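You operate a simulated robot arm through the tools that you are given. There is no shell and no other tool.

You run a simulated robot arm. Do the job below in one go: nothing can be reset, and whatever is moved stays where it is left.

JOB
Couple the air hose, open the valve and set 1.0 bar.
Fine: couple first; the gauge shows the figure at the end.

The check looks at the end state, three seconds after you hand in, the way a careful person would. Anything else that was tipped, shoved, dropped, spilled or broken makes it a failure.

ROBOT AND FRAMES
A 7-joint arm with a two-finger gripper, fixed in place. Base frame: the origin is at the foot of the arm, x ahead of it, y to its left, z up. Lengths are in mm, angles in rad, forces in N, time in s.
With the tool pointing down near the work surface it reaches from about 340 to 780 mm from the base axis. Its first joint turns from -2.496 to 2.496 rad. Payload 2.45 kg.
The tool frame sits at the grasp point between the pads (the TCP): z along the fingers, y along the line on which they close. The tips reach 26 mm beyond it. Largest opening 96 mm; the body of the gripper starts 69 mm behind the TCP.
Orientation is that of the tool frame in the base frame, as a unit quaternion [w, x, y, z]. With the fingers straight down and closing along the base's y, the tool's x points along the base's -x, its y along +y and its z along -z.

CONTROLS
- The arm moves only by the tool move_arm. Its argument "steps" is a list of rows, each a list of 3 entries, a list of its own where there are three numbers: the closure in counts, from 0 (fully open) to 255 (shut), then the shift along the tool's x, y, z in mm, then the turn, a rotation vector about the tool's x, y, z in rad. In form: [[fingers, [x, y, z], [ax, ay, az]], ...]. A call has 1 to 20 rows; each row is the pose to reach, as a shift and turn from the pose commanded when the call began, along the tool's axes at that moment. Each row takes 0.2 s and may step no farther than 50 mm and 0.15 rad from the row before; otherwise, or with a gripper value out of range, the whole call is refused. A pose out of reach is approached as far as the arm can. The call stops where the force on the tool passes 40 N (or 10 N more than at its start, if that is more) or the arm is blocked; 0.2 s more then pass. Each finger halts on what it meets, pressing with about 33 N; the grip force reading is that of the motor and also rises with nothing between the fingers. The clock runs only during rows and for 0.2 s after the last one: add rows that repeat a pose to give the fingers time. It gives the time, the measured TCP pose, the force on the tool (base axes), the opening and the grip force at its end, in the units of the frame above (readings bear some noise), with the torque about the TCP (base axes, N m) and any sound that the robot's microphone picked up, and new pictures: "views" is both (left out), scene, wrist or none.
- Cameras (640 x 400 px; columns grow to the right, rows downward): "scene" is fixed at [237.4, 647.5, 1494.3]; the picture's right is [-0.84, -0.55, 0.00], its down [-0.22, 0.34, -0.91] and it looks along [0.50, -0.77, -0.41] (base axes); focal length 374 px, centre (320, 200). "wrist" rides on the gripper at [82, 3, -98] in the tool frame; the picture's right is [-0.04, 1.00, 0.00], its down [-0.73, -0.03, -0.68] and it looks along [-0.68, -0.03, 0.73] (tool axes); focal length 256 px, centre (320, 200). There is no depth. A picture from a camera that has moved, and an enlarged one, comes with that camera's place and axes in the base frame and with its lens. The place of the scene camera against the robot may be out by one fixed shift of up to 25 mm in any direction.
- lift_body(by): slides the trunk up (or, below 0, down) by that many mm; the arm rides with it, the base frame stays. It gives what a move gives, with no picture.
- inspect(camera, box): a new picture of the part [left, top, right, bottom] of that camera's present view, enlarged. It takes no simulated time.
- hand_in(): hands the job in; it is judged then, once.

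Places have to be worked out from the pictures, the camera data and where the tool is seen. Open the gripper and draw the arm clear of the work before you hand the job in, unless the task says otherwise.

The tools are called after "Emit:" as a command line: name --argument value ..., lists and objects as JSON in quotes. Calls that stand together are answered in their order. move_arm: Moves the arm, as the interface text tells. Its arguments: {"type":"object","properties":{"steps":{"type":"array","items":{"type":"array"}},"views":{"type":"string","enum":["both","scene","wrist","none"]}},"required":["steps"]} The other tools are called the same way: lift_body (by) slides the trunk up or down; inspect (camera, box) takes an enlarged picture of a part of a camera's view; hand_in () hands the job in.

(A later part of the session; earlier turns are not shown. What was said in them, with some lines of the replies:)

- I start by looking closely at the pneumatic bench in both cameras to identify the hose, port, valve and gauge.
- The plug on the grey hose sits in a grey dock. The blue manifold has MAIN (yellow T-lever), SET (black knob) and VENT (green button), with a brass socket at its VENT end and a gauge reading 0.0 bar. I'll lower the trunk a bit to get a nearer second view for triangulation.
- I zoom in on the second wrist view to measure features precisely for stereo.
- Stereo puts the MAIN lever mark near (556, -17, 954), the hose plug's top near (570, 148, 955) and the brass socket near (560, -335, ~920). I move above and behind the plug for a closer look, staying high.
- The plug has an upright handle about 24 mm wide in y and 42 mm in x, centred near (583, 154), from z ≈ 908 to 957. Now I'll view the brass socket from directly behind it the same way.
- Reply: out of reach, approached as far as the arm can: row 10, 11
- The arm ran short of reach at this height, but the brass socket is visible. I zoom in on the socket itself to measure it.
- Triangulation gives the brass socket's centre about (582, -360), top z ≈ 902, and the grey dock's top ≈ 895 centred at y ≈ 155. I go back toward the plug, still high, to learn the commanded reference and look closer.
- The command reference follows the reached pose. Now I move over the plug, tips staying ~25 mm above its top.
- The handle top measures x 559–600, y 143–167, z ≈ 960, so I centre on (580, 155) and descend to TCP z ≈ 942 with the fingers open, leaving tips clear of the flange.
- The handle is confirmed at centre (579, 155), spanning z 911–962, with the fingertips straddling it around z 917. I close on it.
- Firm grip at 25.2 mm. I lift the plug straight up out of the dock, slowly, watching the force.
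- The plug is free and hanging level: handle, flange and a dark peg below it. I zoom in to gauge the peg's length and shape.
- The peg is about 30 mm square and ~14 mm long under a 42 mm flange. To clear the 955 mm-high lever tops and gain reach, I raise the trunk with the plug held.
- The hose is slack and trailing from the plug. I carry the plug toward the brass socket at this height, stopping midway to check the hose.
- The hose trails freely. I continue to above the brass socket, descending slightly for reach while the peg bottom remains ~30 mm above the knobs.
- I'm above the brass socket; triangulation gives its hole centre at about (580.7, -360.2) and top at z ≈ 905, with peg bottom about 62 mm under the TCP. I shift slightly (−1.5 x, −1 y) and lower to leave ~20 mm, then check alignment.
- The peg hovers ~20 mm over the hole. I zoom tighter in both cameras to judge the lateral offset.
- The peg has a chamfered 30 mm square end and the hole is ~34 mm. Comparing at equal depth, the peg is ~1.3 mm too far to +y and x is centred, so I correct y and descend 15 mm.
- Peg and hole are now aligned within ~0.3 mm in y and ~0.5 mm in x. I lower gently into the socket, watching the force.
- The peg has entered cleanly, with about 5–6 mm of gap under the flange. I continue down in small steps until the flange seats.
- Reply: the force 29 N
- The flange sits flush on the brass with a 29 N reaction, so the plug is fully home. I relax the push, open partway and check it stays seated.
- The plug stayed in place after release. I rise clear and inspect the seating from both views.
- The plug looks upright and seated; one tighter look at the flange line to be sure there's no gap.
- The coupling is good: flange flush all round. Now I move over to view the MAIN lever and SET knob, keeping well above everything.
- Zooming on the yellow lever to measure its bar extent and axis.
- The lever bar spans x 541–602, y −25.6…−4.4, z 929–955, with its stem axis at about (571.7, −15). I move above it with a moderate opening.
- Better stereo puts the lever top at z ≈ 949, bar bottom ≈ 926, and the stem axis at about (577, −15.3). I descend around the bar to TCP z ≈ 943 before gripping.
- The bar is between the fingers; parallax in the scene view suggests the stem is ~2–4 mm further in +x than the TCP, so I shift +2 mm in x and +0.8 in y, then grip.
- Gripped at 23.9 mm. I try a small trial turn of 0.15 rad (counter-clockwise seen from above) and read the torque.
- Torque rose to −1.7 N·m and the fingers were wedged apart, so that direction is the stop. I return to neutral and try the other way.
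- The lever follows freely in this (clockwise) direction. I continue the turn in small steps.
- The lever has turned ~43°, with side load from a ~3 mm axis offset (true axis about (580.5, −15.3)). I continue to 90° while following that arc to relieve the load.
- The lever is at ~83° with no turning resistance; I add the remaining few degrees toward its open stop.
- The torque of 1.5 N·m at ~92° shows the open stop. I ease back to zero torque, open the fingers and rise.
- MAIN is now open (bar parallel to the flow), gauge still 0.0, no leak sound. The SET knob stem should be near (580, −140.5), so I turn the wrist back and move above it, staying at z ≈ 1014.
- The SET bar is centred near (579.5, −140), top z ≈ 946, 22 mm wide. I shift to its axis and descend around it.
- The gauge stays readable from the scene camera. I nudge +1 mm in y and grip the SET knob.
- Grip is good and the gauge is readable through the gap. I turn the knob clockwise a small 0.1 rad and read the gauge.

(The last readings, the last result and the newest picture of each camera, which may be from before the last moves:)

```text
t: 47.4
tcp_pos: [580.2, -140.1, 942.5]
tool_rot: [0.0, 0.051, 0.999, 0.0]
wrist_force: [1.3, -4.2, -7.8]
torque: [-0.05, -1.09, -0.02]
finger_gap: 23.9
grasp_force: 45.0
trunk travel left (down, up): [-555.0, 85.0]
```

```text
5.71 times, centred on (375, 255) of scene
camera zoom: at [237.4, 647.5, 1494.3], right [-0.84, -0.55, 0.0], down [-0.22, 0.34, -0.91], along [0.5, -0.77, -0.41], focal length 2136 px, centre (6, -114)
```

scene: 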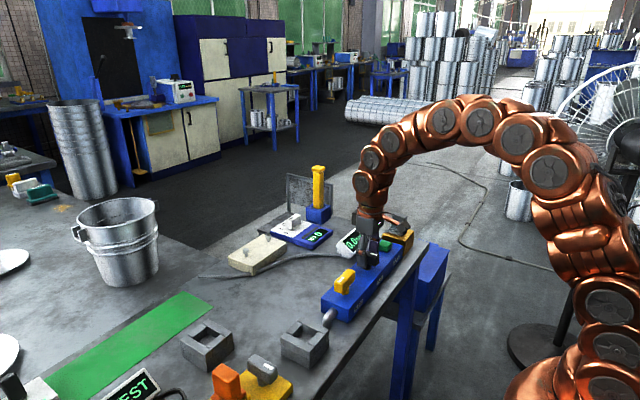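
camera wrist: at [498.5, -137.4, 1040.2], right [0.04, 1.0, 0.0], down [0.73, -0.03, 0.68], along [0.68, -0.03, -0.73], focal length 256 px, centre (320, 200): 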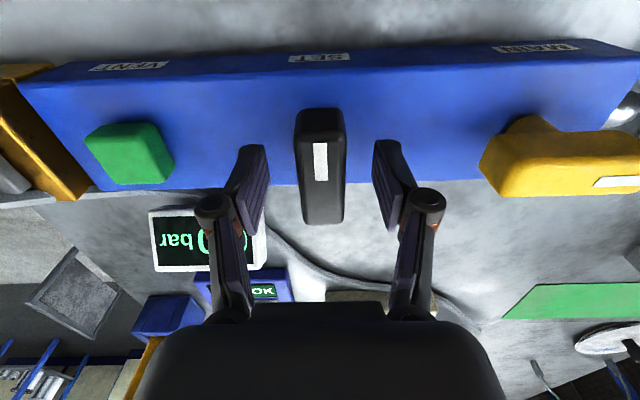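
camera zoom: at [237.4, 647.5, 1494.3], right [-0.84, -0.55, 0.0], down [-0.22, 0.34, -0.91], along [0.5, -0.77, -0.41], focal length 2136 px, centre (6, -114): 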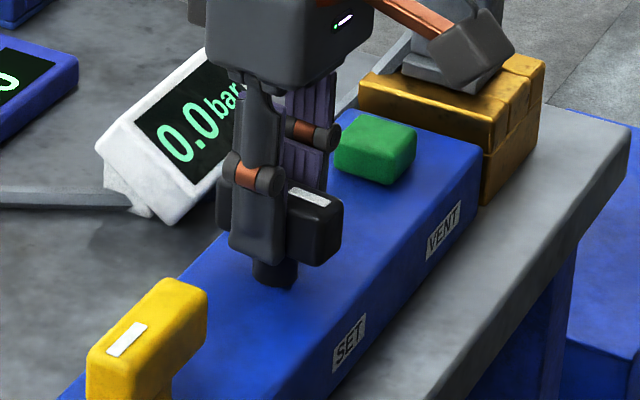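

The knob follows with no resistance; gauge still 0.0. I continue another 0.15 rad.

Emit:
move_arm --steps '[[255, [0, -0.3, 0], [0, 0, 0.05]], [255, [0, -0.3, 0], [0, 0, 0.1]], [255, [0, -0.3, 0], [0, 0, 0.15]], [255, [0, -0.3, 0], [0, 0, 0.15]]]' --views "none"

Emit:
inspect --camera "scene" --box '[330, 220, 420, 290]'

```text
t: 48.4
tcp_pos: [579.1, -141.5, 942.0]
tool_rot: [0.001, 0.125, 0.992, 0.0]
wrist_force: [5.6, -2.1, -4.7]
torque: [-0.18, 0.0, 0.05]
finger_gap: 23.9
grasp_force: 45.5
trunk travel left (down, up): [-555.0, 85.0]
```

```text
5.71 times, centred on (375, 255) of scene
camera zoom: at [237.4, 647.5, 1494.3], right [-0.84, -0.55, 0.0], down [-0.22, 0.34, -0.91], along [0.5, -0.77, -0.41], focal length 2136 px, centre (6, -114)
```

zoom: 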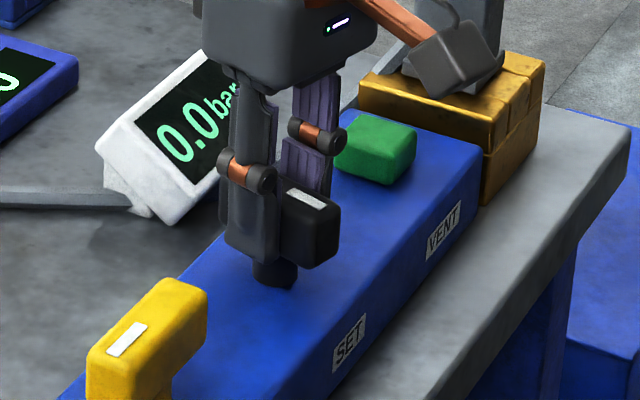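

Still 0.0 at 0.25 rad with the knob following. I continue turning in small steps and re-read.

Emit:
move_arm --steps '[[255, [0.3, -0.1, 0], [0, 0, 0.05]], [255, [0.3, -0.1, 0], [0, 0, 0.1]], [255, [0.3, -0.1, 0], [0, 0, 0.15]], [255, [0.3, -0.1, 0], [0, 0, 0.2]], [255, [0.3, -0.1, 0], [0, 0, 0.2]], [255, [0.3, -0.1, 0], [0, 0, 0.2]]]'

Emit:
inspect --camera "scene" --box '[330, 220, 420, 290]'

```text
t: 49.8
tcp_pos: [579.4, -140.3, 942.8]
tool_rot: [0.001, 0.223, 0.975, 0.0]
wrist_force: [14.7, -2.7, 7.3]
torque: [0.27, 0.27, -0.01]
finger_gap: 23.8
grasp_force: 45.1
trunk travel left (down, up): [-555.0, 85.0]
camera wrist: at [507.9, -101.1, 1039.9], right [0.47, 0.88, 0.0], down [0.65, -0.35, 0.68], along [0.6, -0.32, -0.73], focal length 256 px, centre (320, 200)
```

scene: 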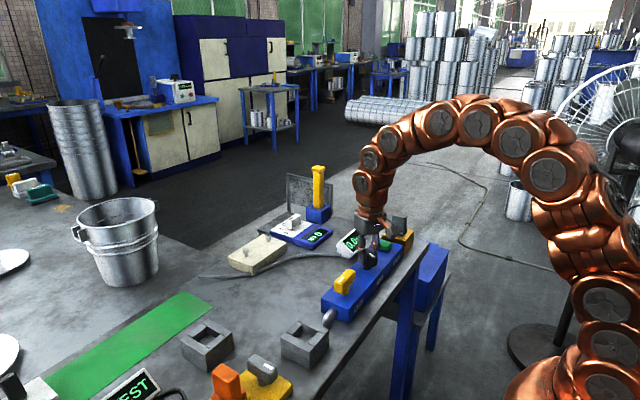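
wrist: 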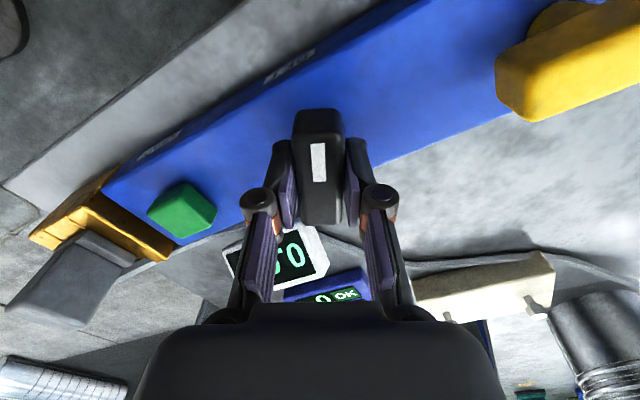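

```text
5.71 times, centred on (375, 255) of scene
camera zoom: at [237.4, 647.5, 1494.3], right [-0.84, -0.55, 0.0], down [-0.22, 0.34, -0.91], along [0.5, -0.77, -0.41], focal length 2136 px, centre (6, -114)
```

zoom: 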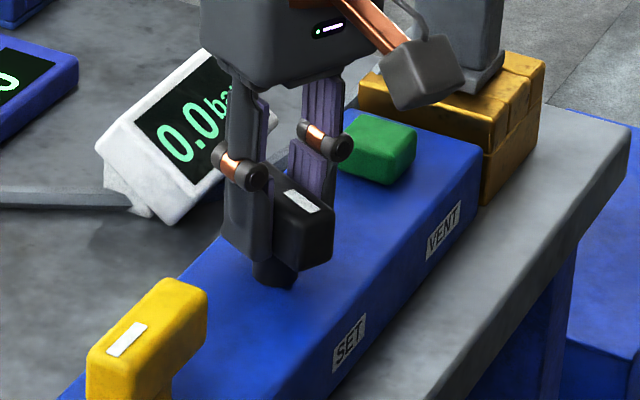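

Still 0.0 at 0.45 rad, with ~15 N side load in +x. I shift to relieve that and continue in small increments.

Emit:
move_arm --steps '[[255, [-1.3, 0.6, 0], [0, 0, 0]], [255, [-1.3, 0.6, 0], [0, 0, 0.05]], [255, [-1.3, 0.6, 0], [0, 0, 0.1]], [255, [-1.3, 0.6, 0], [0, 0, 0.15]], [255, [-1.3, 0.6, 0], [0, 0, 0.15]], [255, [-1.3, 0.6, 0], [0, 0, 0.15]], [255, [-1.3, 0.6, 0], [0, 0, 0.15]]]' --views "none"

Emit:
inspect --camera "scene" --box '[330, 220, 420, 290]'

```text
t: 51.4
tcp_pos: [580.0, -140.3, 944.0]
tool_rot: [0.0, 0.296, 0.955, 0.0]
wrist_force: [-4.7, 0.3, 11.6]
torque: [0.59, 0.91, -0.01]
finger_gap: 23.7
grasp_force: 45.5
trunk travel left (down, up): [-555.0, 85.0]
```

```text
5.71 times, centred on (375, 255) of scene
camera zoom: at [237.4, 647.5, 1494.3], right [-0.84, -0.55, 0.0], down [-0.22, 0.34, -0.91], along [0.5, -0.77, -0.41], focal length 2136 px, centre (6, -114)
```

zoom: 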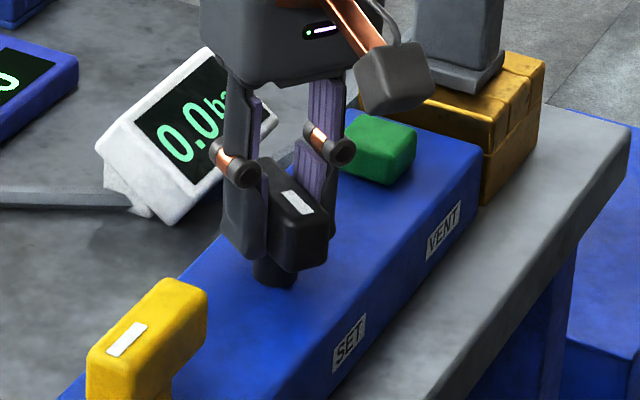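

Still 0.0 at 0.6 rad, which makes me want to verify the coupling before turning further. I zoom in on the plug from both cameras.

Emit:
inspect --camera "scene" --box '[380, 210, 420, 250]'

Emit:
inspect --camera "wrist" --box '[0, 150, 240, 330]'

Emit:
inspect --camera "scene" --box '[310, 260, 380, 330]'

```text
10.00 times, centred on (400, 230) of scene
camera zoom: at [237.4, 647.5, 1494.3], right [-0.84, -0.55, 0.0], down [-0.22, 0.34, -0.91], along [0.5, -0.77, -0.41], focal length 3738 px, centre (-480, -100)
```

zoom: 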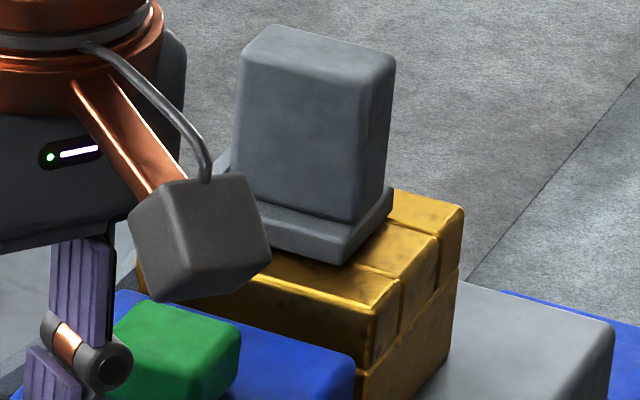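

```text
2.22 times, centred on (120, 240) of wrist
camera zoom: at [514.6, -90.8, 1040.0], right [0.6, 0.8, 0.0], down [0.59, -0.44, 0.68], along [0.54, -0.41, -0.73], focal length 569 px, centre (764, 111)
```

zoom: 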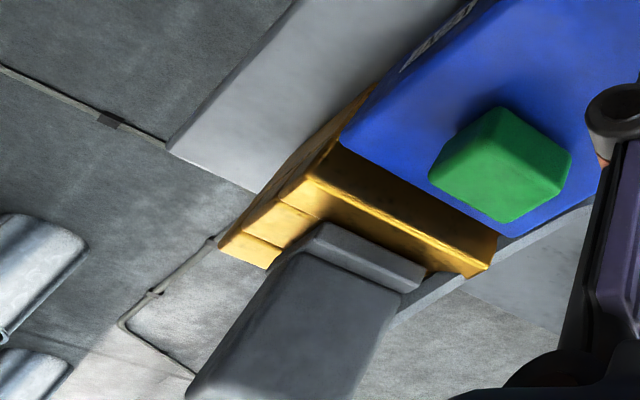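

```text
5.71 times, centred on (345, 295) of scene
camera zoom: at [237.4, 647.5, 1494.3], right [-0.84, -0.55, 0.0], down [-0.22, 0.34, -0.91], along [0.5, -0.77, -0.41], focal length 2136 px, centre (177, -343)
```

zoom: 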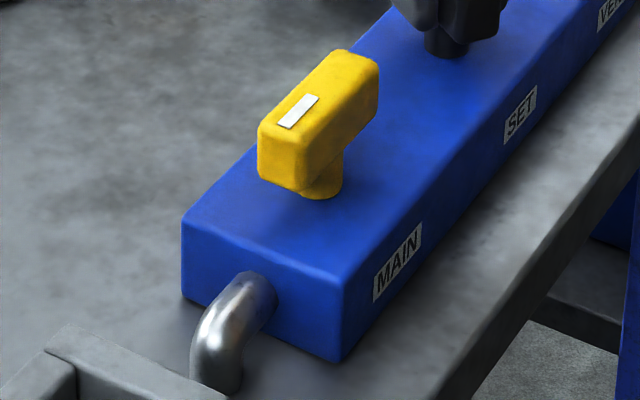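

The plug appears flush and the MAIN lever is fully parallel to the flow. I keep turning SET in small steps (it can be returned to zero if the gauge stays dead).

Emit:
move_arm --steps '[[255, [0.2, 0, -0.6], [0, 0, 0.05]], [255, [0.2, 0, -0.6], [0, 0, 0.1]], [255, [0.2, 0, -0.6], [0, 0, 0.15]], [255, [0.2, 0, -0.6], [0, 0, 0.2]], [255, [0.2, 0, -0.6], [0, 0, 0.2]], [255, [0.2, 0, -0.6], [0, 0, 0.2]]]' --views "none"

Emit:
inspect --camera "scene" --box '[330, 220, 420, 290]'

```text
t: 52.8
tcp_pos: [579.1, -140.7, 941.5]
tool_rot: [-0.001, 0.389, 0.921, 0.0]
wrist_force: [-9.9, 6.0, -5.1]
torque: [-0.16, -0.08, 0.02]
finger_gap: 23.7
grasp_force: 44.6
trunk travel left (down, up): [-555.0, 85.0]
```

```text
5.71 times, centred on (375, 255) of scene
camera zoom: at [237.4, 647.5, 1494.3], right [-0.84, -0.55, 0.0], down [-0.22, 0.34, -0.91], along [0.5, -0.77, -0.41], focal length 2136 px, centre (6, -114)
```

zoom: 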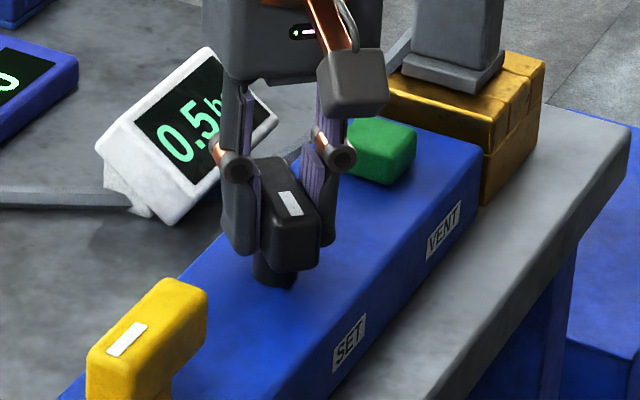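

The gauge has come alive at 0.5 bar at 0.80 rad. I hold still briefly to see whether the reading is settled or still climbing.

Emit:
move_arm --steps '[[255, [0, 0, 0], [0, 0, 0]], [255, [0, 0, 0], [0, 0, 0]], [255, [0, 0, 0], [0, 0, 0]], [255, [0, 0, 0], [0, 0, 0]], [255, [0, 0, 0], [0, 0, 0]]]' --views "none"

Emit:
inspect --camera "scene" --box '[330, 220, 420, 290]'

```text
t: 54.0
tcp_pos: [578.7, -140.2, 942.7]
tool_rot: [-0.001, 0.389, 0.921, -0.001]
wrist_force: [-14.0, 9.2, -12.0]
torque: [0.4, 0.43, 0.02]
finger_gap: 23.7
grasp_force: 45.0
trunk travel left (down, up): [-555.0, 85.0]
```

```text
5.71 times, centred on (375, 255) of scene
camera zoom: at [237.4, 647.5, 1494.3], right [-0.84, -0.55, 0.0], down [-0.22, 0.34, -0.91], along [0.5, -0.77, -0.41], focal length 2136 px, centre (6, -114)
```

zoom: 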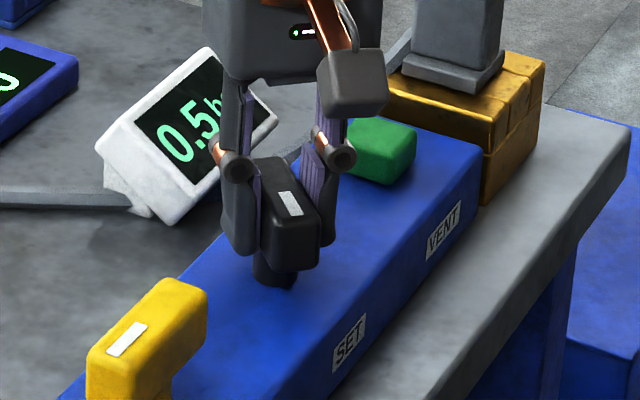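

It is steady at 0.5 bar. I relieve the side load and turn another 0.1 rad, then read again.

Emit:
move_arm --steps '[[255, [1.3, -0.3, 0.5], [0, 0, 0]], [255, [1.3, -0.3, 0.5], [0, 0, 0.05]], [255, [1.3, -0.3, 0.5], [0, 0, 0.1]], [255, [1.3, -0.3, 0.5], [0, 0, 0.1]], [255, [1.3, -0.3, 0.5], [0, 0, 0.1]]]' --views "none"

Emit:
inspect --camera "scene" --box '[330, 220, 420, 290]'

```text
t: 55.2
tcp_pos: [580.4, -139.9, 941.8]
tool_rot: [0.001, 0.435, 0.9, 0.0]
wrist_force: [-1.4, -3.7, -4.9]
torque: [-0.22, -0.02, 0.0]
finger_gap: 23.9
grasp_force: 45.5
trunk travel left (down, up): [-555.0, 85.0]
```

```text
5.71 times, centred on (375, 255) of scene
camera zoom: at [237.4, 647.5, 1494.3], right [-0.84, -0.55, 0.0], down [-0.22, 0.34, -0.91], along [0.5, -0.77, -0.41], focal length 2136 px, centre (6, -114)
```

zoom: 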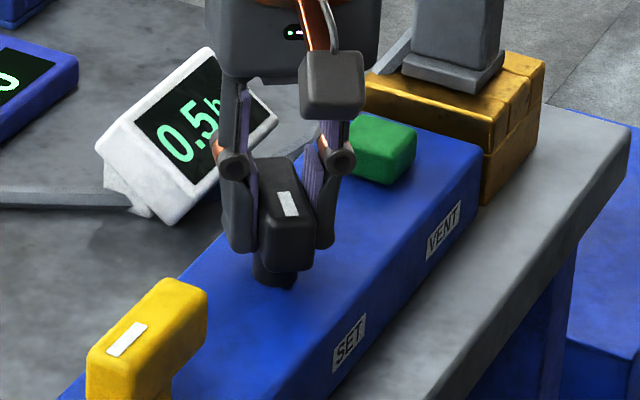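

Still 0.5 bar at 0.90 rad, so the gauge steps in coarse increments. I continue in 0.15 rad steps to find 1.0.

Emit:
move_arm --steps '[[255, [0, 0, 0], [0, 0, 0.05]], [255, [0, 0, 0], [0, 0, 0.1]], [255, [0, 0, 0], [0, 0, 0.15]], [255, [0, 0, 0], [0, 0, 0.15]], [255, [0, 0, 0], [0, 0, 0.15]]]' --views "none"

Emit:
inspect --camera "scene" --box '[330, 220, 420, 290]'

```text
t: 56.4
tcp_pos: [579.5, -140.1, 942.7]
tool_rot: [0.0, 0.502, 0.865, 0.0]
wrist_force: [4.1, -9.6, -7.3]
torque: [-1.38, -0.78, -0.04]
finger_gap: 23.8
grasp_force: 44.8
trunk travel left (down, up): [-555.0, 85.0]
```

```text
5.71 times, centred on (375, 255) of scene
camera zoom: at [237.4, 647.5, 1494.3], right [-0.84, -0.55, 0.0], down [-0.22, 0.34, -0.91], along [0.5, -0.77, -0.41], focal length 2136 px, centre (6, -114)
```

zoom: 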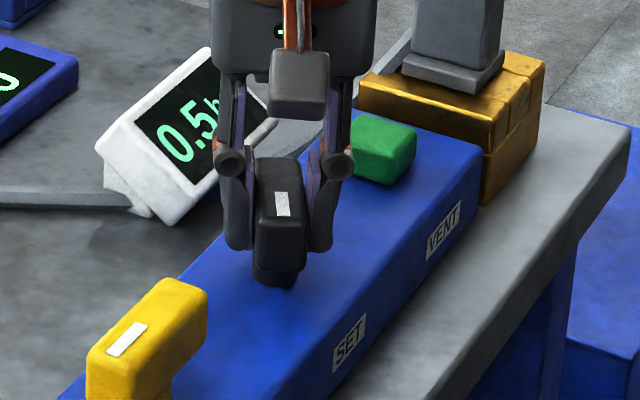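

Still 0.5 at 1.05 rad. I relieve the small side load and continue by 0.15 rad.

Emit:
move_arm --steps '[[255, [-0.8, -0.1, 0.3], [0, 0, 0.05]], [255, [-0.8, -0.1, 0.3], [0, 0, 0.1]], [255, [-0.8, -0.1, 0.3], [0, 0, 0.15]], [255, [-0.8, -0.1, 0.3], [0, 0, 0.15]], [255, [-0.8, -0.1, 0.3], [0, 0, 0.15]]]' --views "none"

Emit:
inspect --camera "scene" --box '[330, 220, 420, 290]'

```text
t: 57.6
tcp_pos: [579.8, -140.3, 942.9]
tool_rot: [0.0, 0.565, 0.825, 0.0]
wrist_force: [8.0, -4.0, -0.3]
torque: [1.16, 0.31, 0.01]
finger_gap: 23.8
grasp_force: 45.1
trunk travel left (down, up): [-555.0, 85.0]
```

```text
5.71 times, centred on (375, 255) of scene
camera zoom: at [237.4, 647.5, 1494.3], right [-0.84, -0.55, 0.0], down [-0.22, 0.34, -0.91], along [0.5, -0.77, -0.41], focal length 2136 px, centre (6, -114)
```

zoom: 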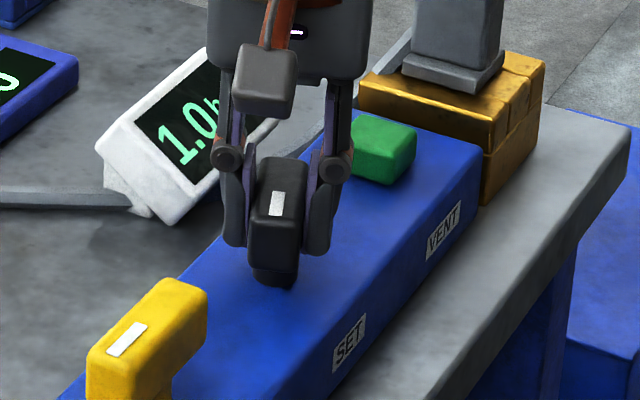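

The gauge shows 1.0 at 1.20 rad. I go just 0.06 rad further to sit safely inside that step, and check the reading again.

Emit:
move_arm --steps '[[255, [-0.5, 0.5, 0], [0, 0, 0.03]], [255, [-0.5, 0.5, 0], [0, 0, 0.06]], [255, [-0.5, 0.5, 0], [0, 0, 0.06]], [255, [-0.5, 0.5, 0], [0, 0, 0.06]]]' --views "none"

Emit:
inspect --camera "scene" --box '[330, 220, 420, 290]'

```text
t: 58.6
tcp_pos: [579.9, -140.3, 942.1]
tool_rot: [0.001, 0.589, 0.808, 0.0]
wrist_force: [3.8, -1.4, 5.9]
torque: [0.68, 0.13, 0.0]
finger_gap: 23.7
grasp_force: 45.4
trunk travel left (down, up): [-555.0, 85.0]
```

```text
5.71 times, centred on (375, 255) of scene
camera zoom: at [237.4, 647.5, 1494.3], right [-0.84, -0.55, 0.0], down [-0.22, 0.34, -0.91], along [0.5, -0.77, -0.41], focal length 2136 px, centre (6, -114)
```

zoom: 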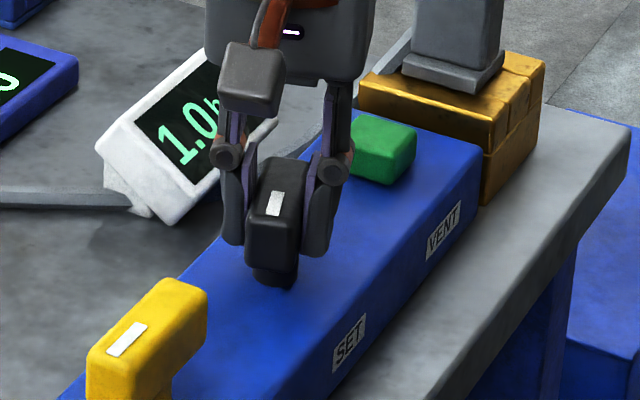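

1.0 bar holds at 1.26 rad with near-zero turning torque. I open the fingers gently and check the reading before lifting.

Emit:
move_arm --steps '[[200, [0, 0, 0], [0, 0, 0]], [150, [0, 0, 0], [0, 0, 0]], [110, [0, 0, 0], [0, 0, 0]], [110, [0, 0, 0], [0, 0, 0]]]'

Emit:
inspect --camera "scene" --box '[330, 220, 420, 290]'

```text
t: 59.6
tcp_pos: [580.8, -140.1, 942.5]
tool_rot: [0.001, 0.589, 0.808, 0.0]
wrist_force: [-0.2, 0.7, -0.7]
torque: [-0.02, -0.04, -0.02]
finger_gap: 54.5
grasp_force: 0.0
trunk travel left (down, up): [-555.0, 85.0]
camera wrist: at [558.1, -60.9, 1039.7], right [0.96, 0.27, 0.0], down [0.2, -0.71, 0.68], along [0.18, -0.65, -0.73], focal length 256 px, centre (320, 200)
```

scene: 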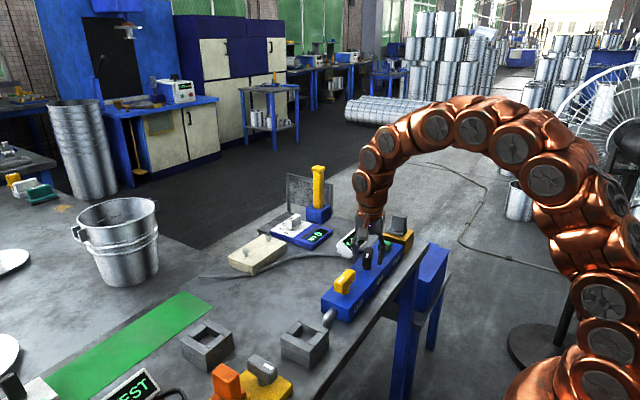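
wrist: 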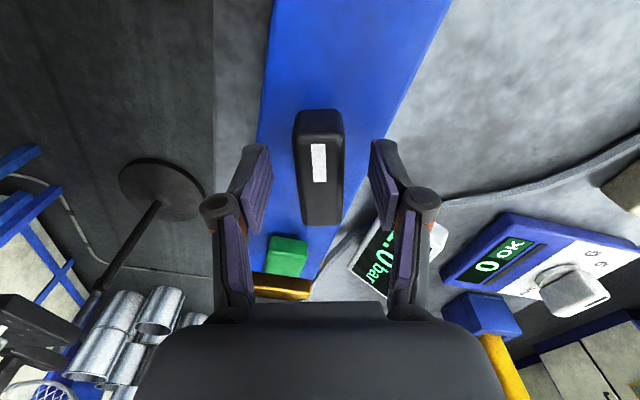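

```text
5.71 times, centred on (375, 255) of scene
camera zoom: at [237.4, 647.5, 1494.3], right [-0.84, -0.55, 0.0], down [-0.22, 0.34, -0.91], along [0.5, -0.77, -0.41], focal length 2136 px, centre (6, -114)
```

zoom: 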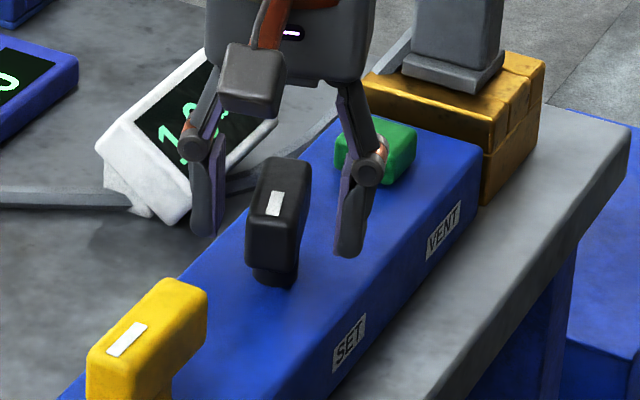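

Released cleanly with the knob undisturbed. I rise straight up and then retreat.

Emit:
move_arm --steps '[[110, [0, 0, -15], [0, 0, 0]], [110, [0, 0, -45], [0, 0, 0]], [110, [0, 0, -80], [0, 0, 0]], [110, [0, 0, -110], [0, 0, 0]], [110, [0, 0, -110], [0, 0, 0]]]'

Emit:
inspect --camera "scene" --box '[330, 210, 420, 290]'

```text
t: 60.8
tcp_pos: [580.4, -140.5, 1052.1]
tool_rot: [0.0, 0.589, 0.808, 0.0]
wrist_force: [-1.1, 0.0, -0.5]
torque: [-0.02, 0.04, -0.03]
finger_gap: 54.7
grasp_force: 0.0
trunk travel left (down, up): [-555.0, 85.0]
camera wrist: at [558.2, -60.9, 1149.1], right [0.96, 0.27, 0.0], down [0.2, -0.71, 0.68], along [0.18, -0.65, -0.73], focal length 256 px, centre (320, 200)
```

scene: 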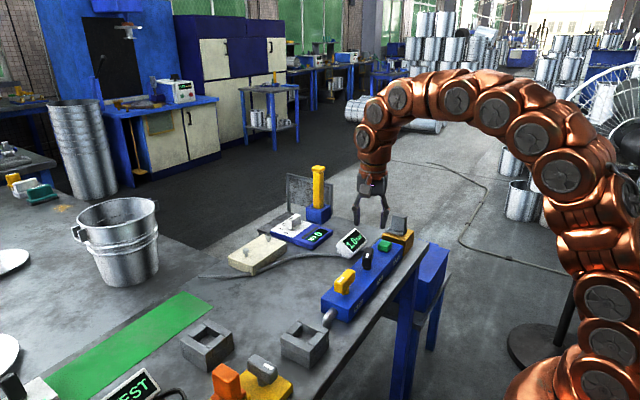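
wrist: 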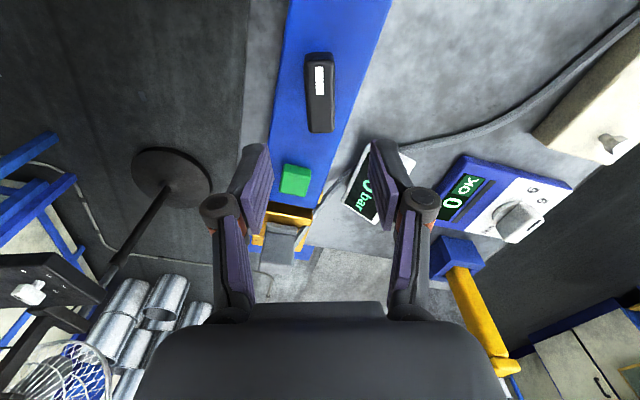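

```text
5.00 times, centred on (375, 250) of scene
camera zoom: at [237.4, 647.5, 1494.3], right [-0.84, -0.55, 0.0], down [-0.22, 0.34, -0.91], along [0.5, -0.77, -0.41], focal length 1869 px, centre (45, -50)
```

zoom: 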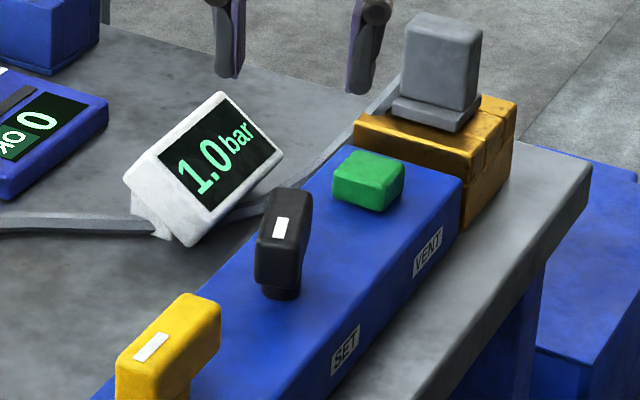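

The gauge reads a steady 1.0 bar with the plug seated and MAIN open. I retreat the arm up and back toward the base, fully opening the gripper and straightening the wrist.

Emit:
move_arm --steps '[[60, [12, -15, -15], [0, 0, -0.12]], [0, [25, -30, -30], [0, 0, -0.25]], [0, [37, -45, -45], [0, 0, -0.38]], [0, [50, -60, -60], [0, 0, -0.51]], [0, [62, -75, -70], [0, 0, -0.64]], [0, [75, -90, -80], [0, 0, -0.77]], [0, [87, -105, -80], [0, 0, -0.9]], [0, [100, -120, -80], [0, 0, -1.03]], [0, [112, -135, -80], [0, 0, -1.15]], [0, [124, -149, -80], [0, 0, -1.26]], [0, [124, -149, -80], [0, 0, -1.26]]]'

Emit:
inspect --camera "scene" --box '[180, 200, 440, 372]'

Emit:
inspect --camera "scene" --box '[330, 210, 420, 290]'

```text
t: 63.2
tcp_pos: [400.6, -68.1, 1132.7]
tool_rot: [0.0, -0.001, 1.0, 0.0]
wrist_force: [0.0, 0.6, 0.8]
torque: [0.01, -0.02, -0.02]
finger_gap: 96.0
grasp_force: 0.0
trunk travel left (down, up): [-555.0, 85.0]
camera wrist: at [318.9, -64.4, 1229.9], right [0.04, 1.0, 0.0], down [0.73, -0.03, 0.68], along [0.68, -0.03, -0.73], focal length 256 px, centre (320, 200)
```

scene: 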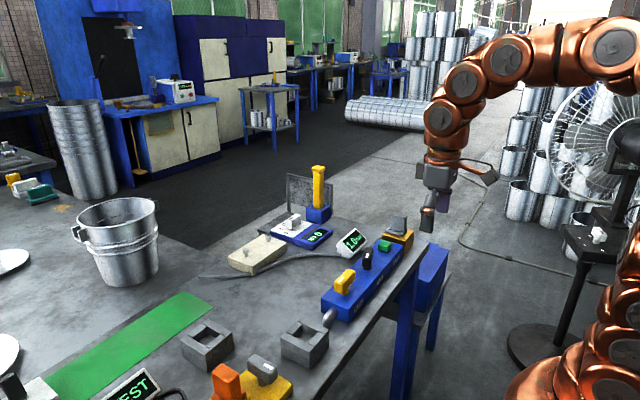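
wrist: 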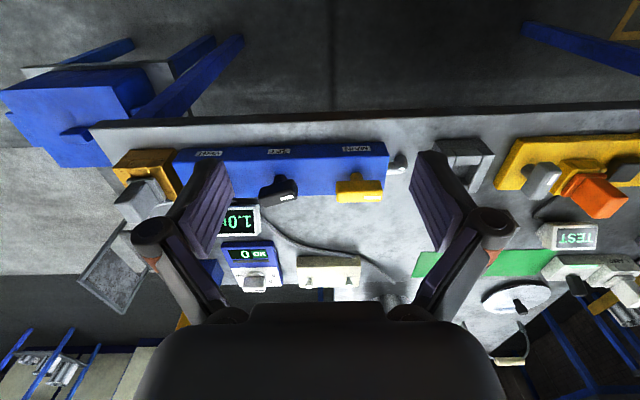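

```text
2.33 times, centred on (310, 286) of scene
camera zoom: at [237.4, 647.5, 1494.3], right [-0.84, -0.55, 0.0], down [-0.22, 0.34, -0.91], along [0.5, -0.77, -0.41], focal length 869 px, centre (343, 0)
```

zoom: 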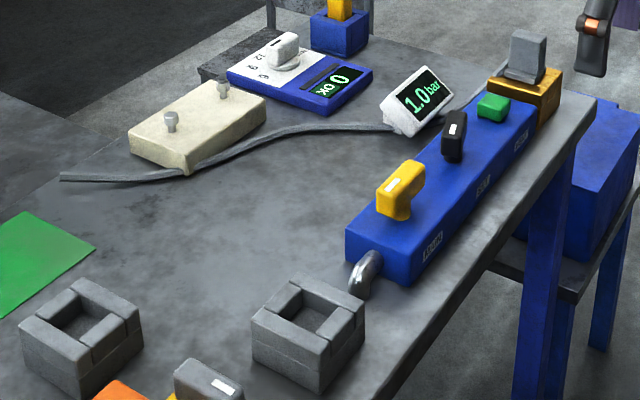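

```text
5.00 times, centred on (375, 250) of scene
camera zoom: at [237.4, 647.5, 1494.3], right [-0.84, -0.55, 0.0], down [-0.22, 0.34, -0.91], along [0.5, -0.77, -0.41], focal length 1869 px, centre (45, -50)
```

zoom: 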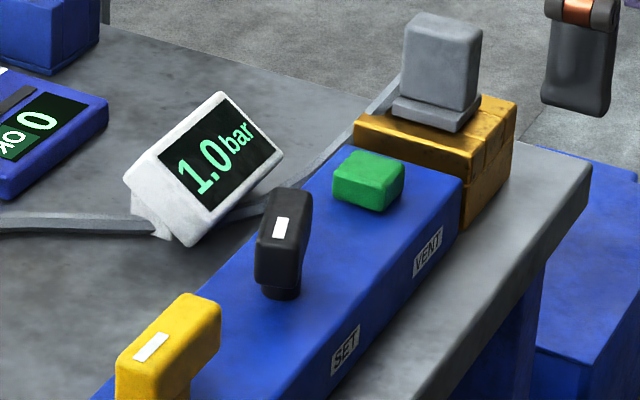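

Final state: hose plug seated in the brass socket, MAIN open along the flow, gauge steady at 1.0 bar. Nothing else has moved, and the arm is clear with the gripper open. I hand in the job.

Emit:
hand_in

```text
The job is handed in.
```

The job is handed in, with the hose coupled, the MAIN valve open and the gauge reading a steady 1.0 bar. I don't have the check's verdict.

- **Coupling:** The grey hose plug came out of its parking dock and went into the brass socket at the VENT end of the blue manifold. It looks flush all round. I heard no click, but the gauge responded once the regulator was turned up.
- **Valve:** The yellow MAIN lever is turned 90° clockwise to its stop, so its bar lies along the manifold.
- **Pressure:** The gauge moves in 0.5 bar steps. It first showed 1.0 with the SET knob at about 1.20 rad. I went on to 1.26 rad for margin, and the reading held after I let go.

In the last pictures nothing else on the bench had moved. The arm is drawn back with the gripper fully open.
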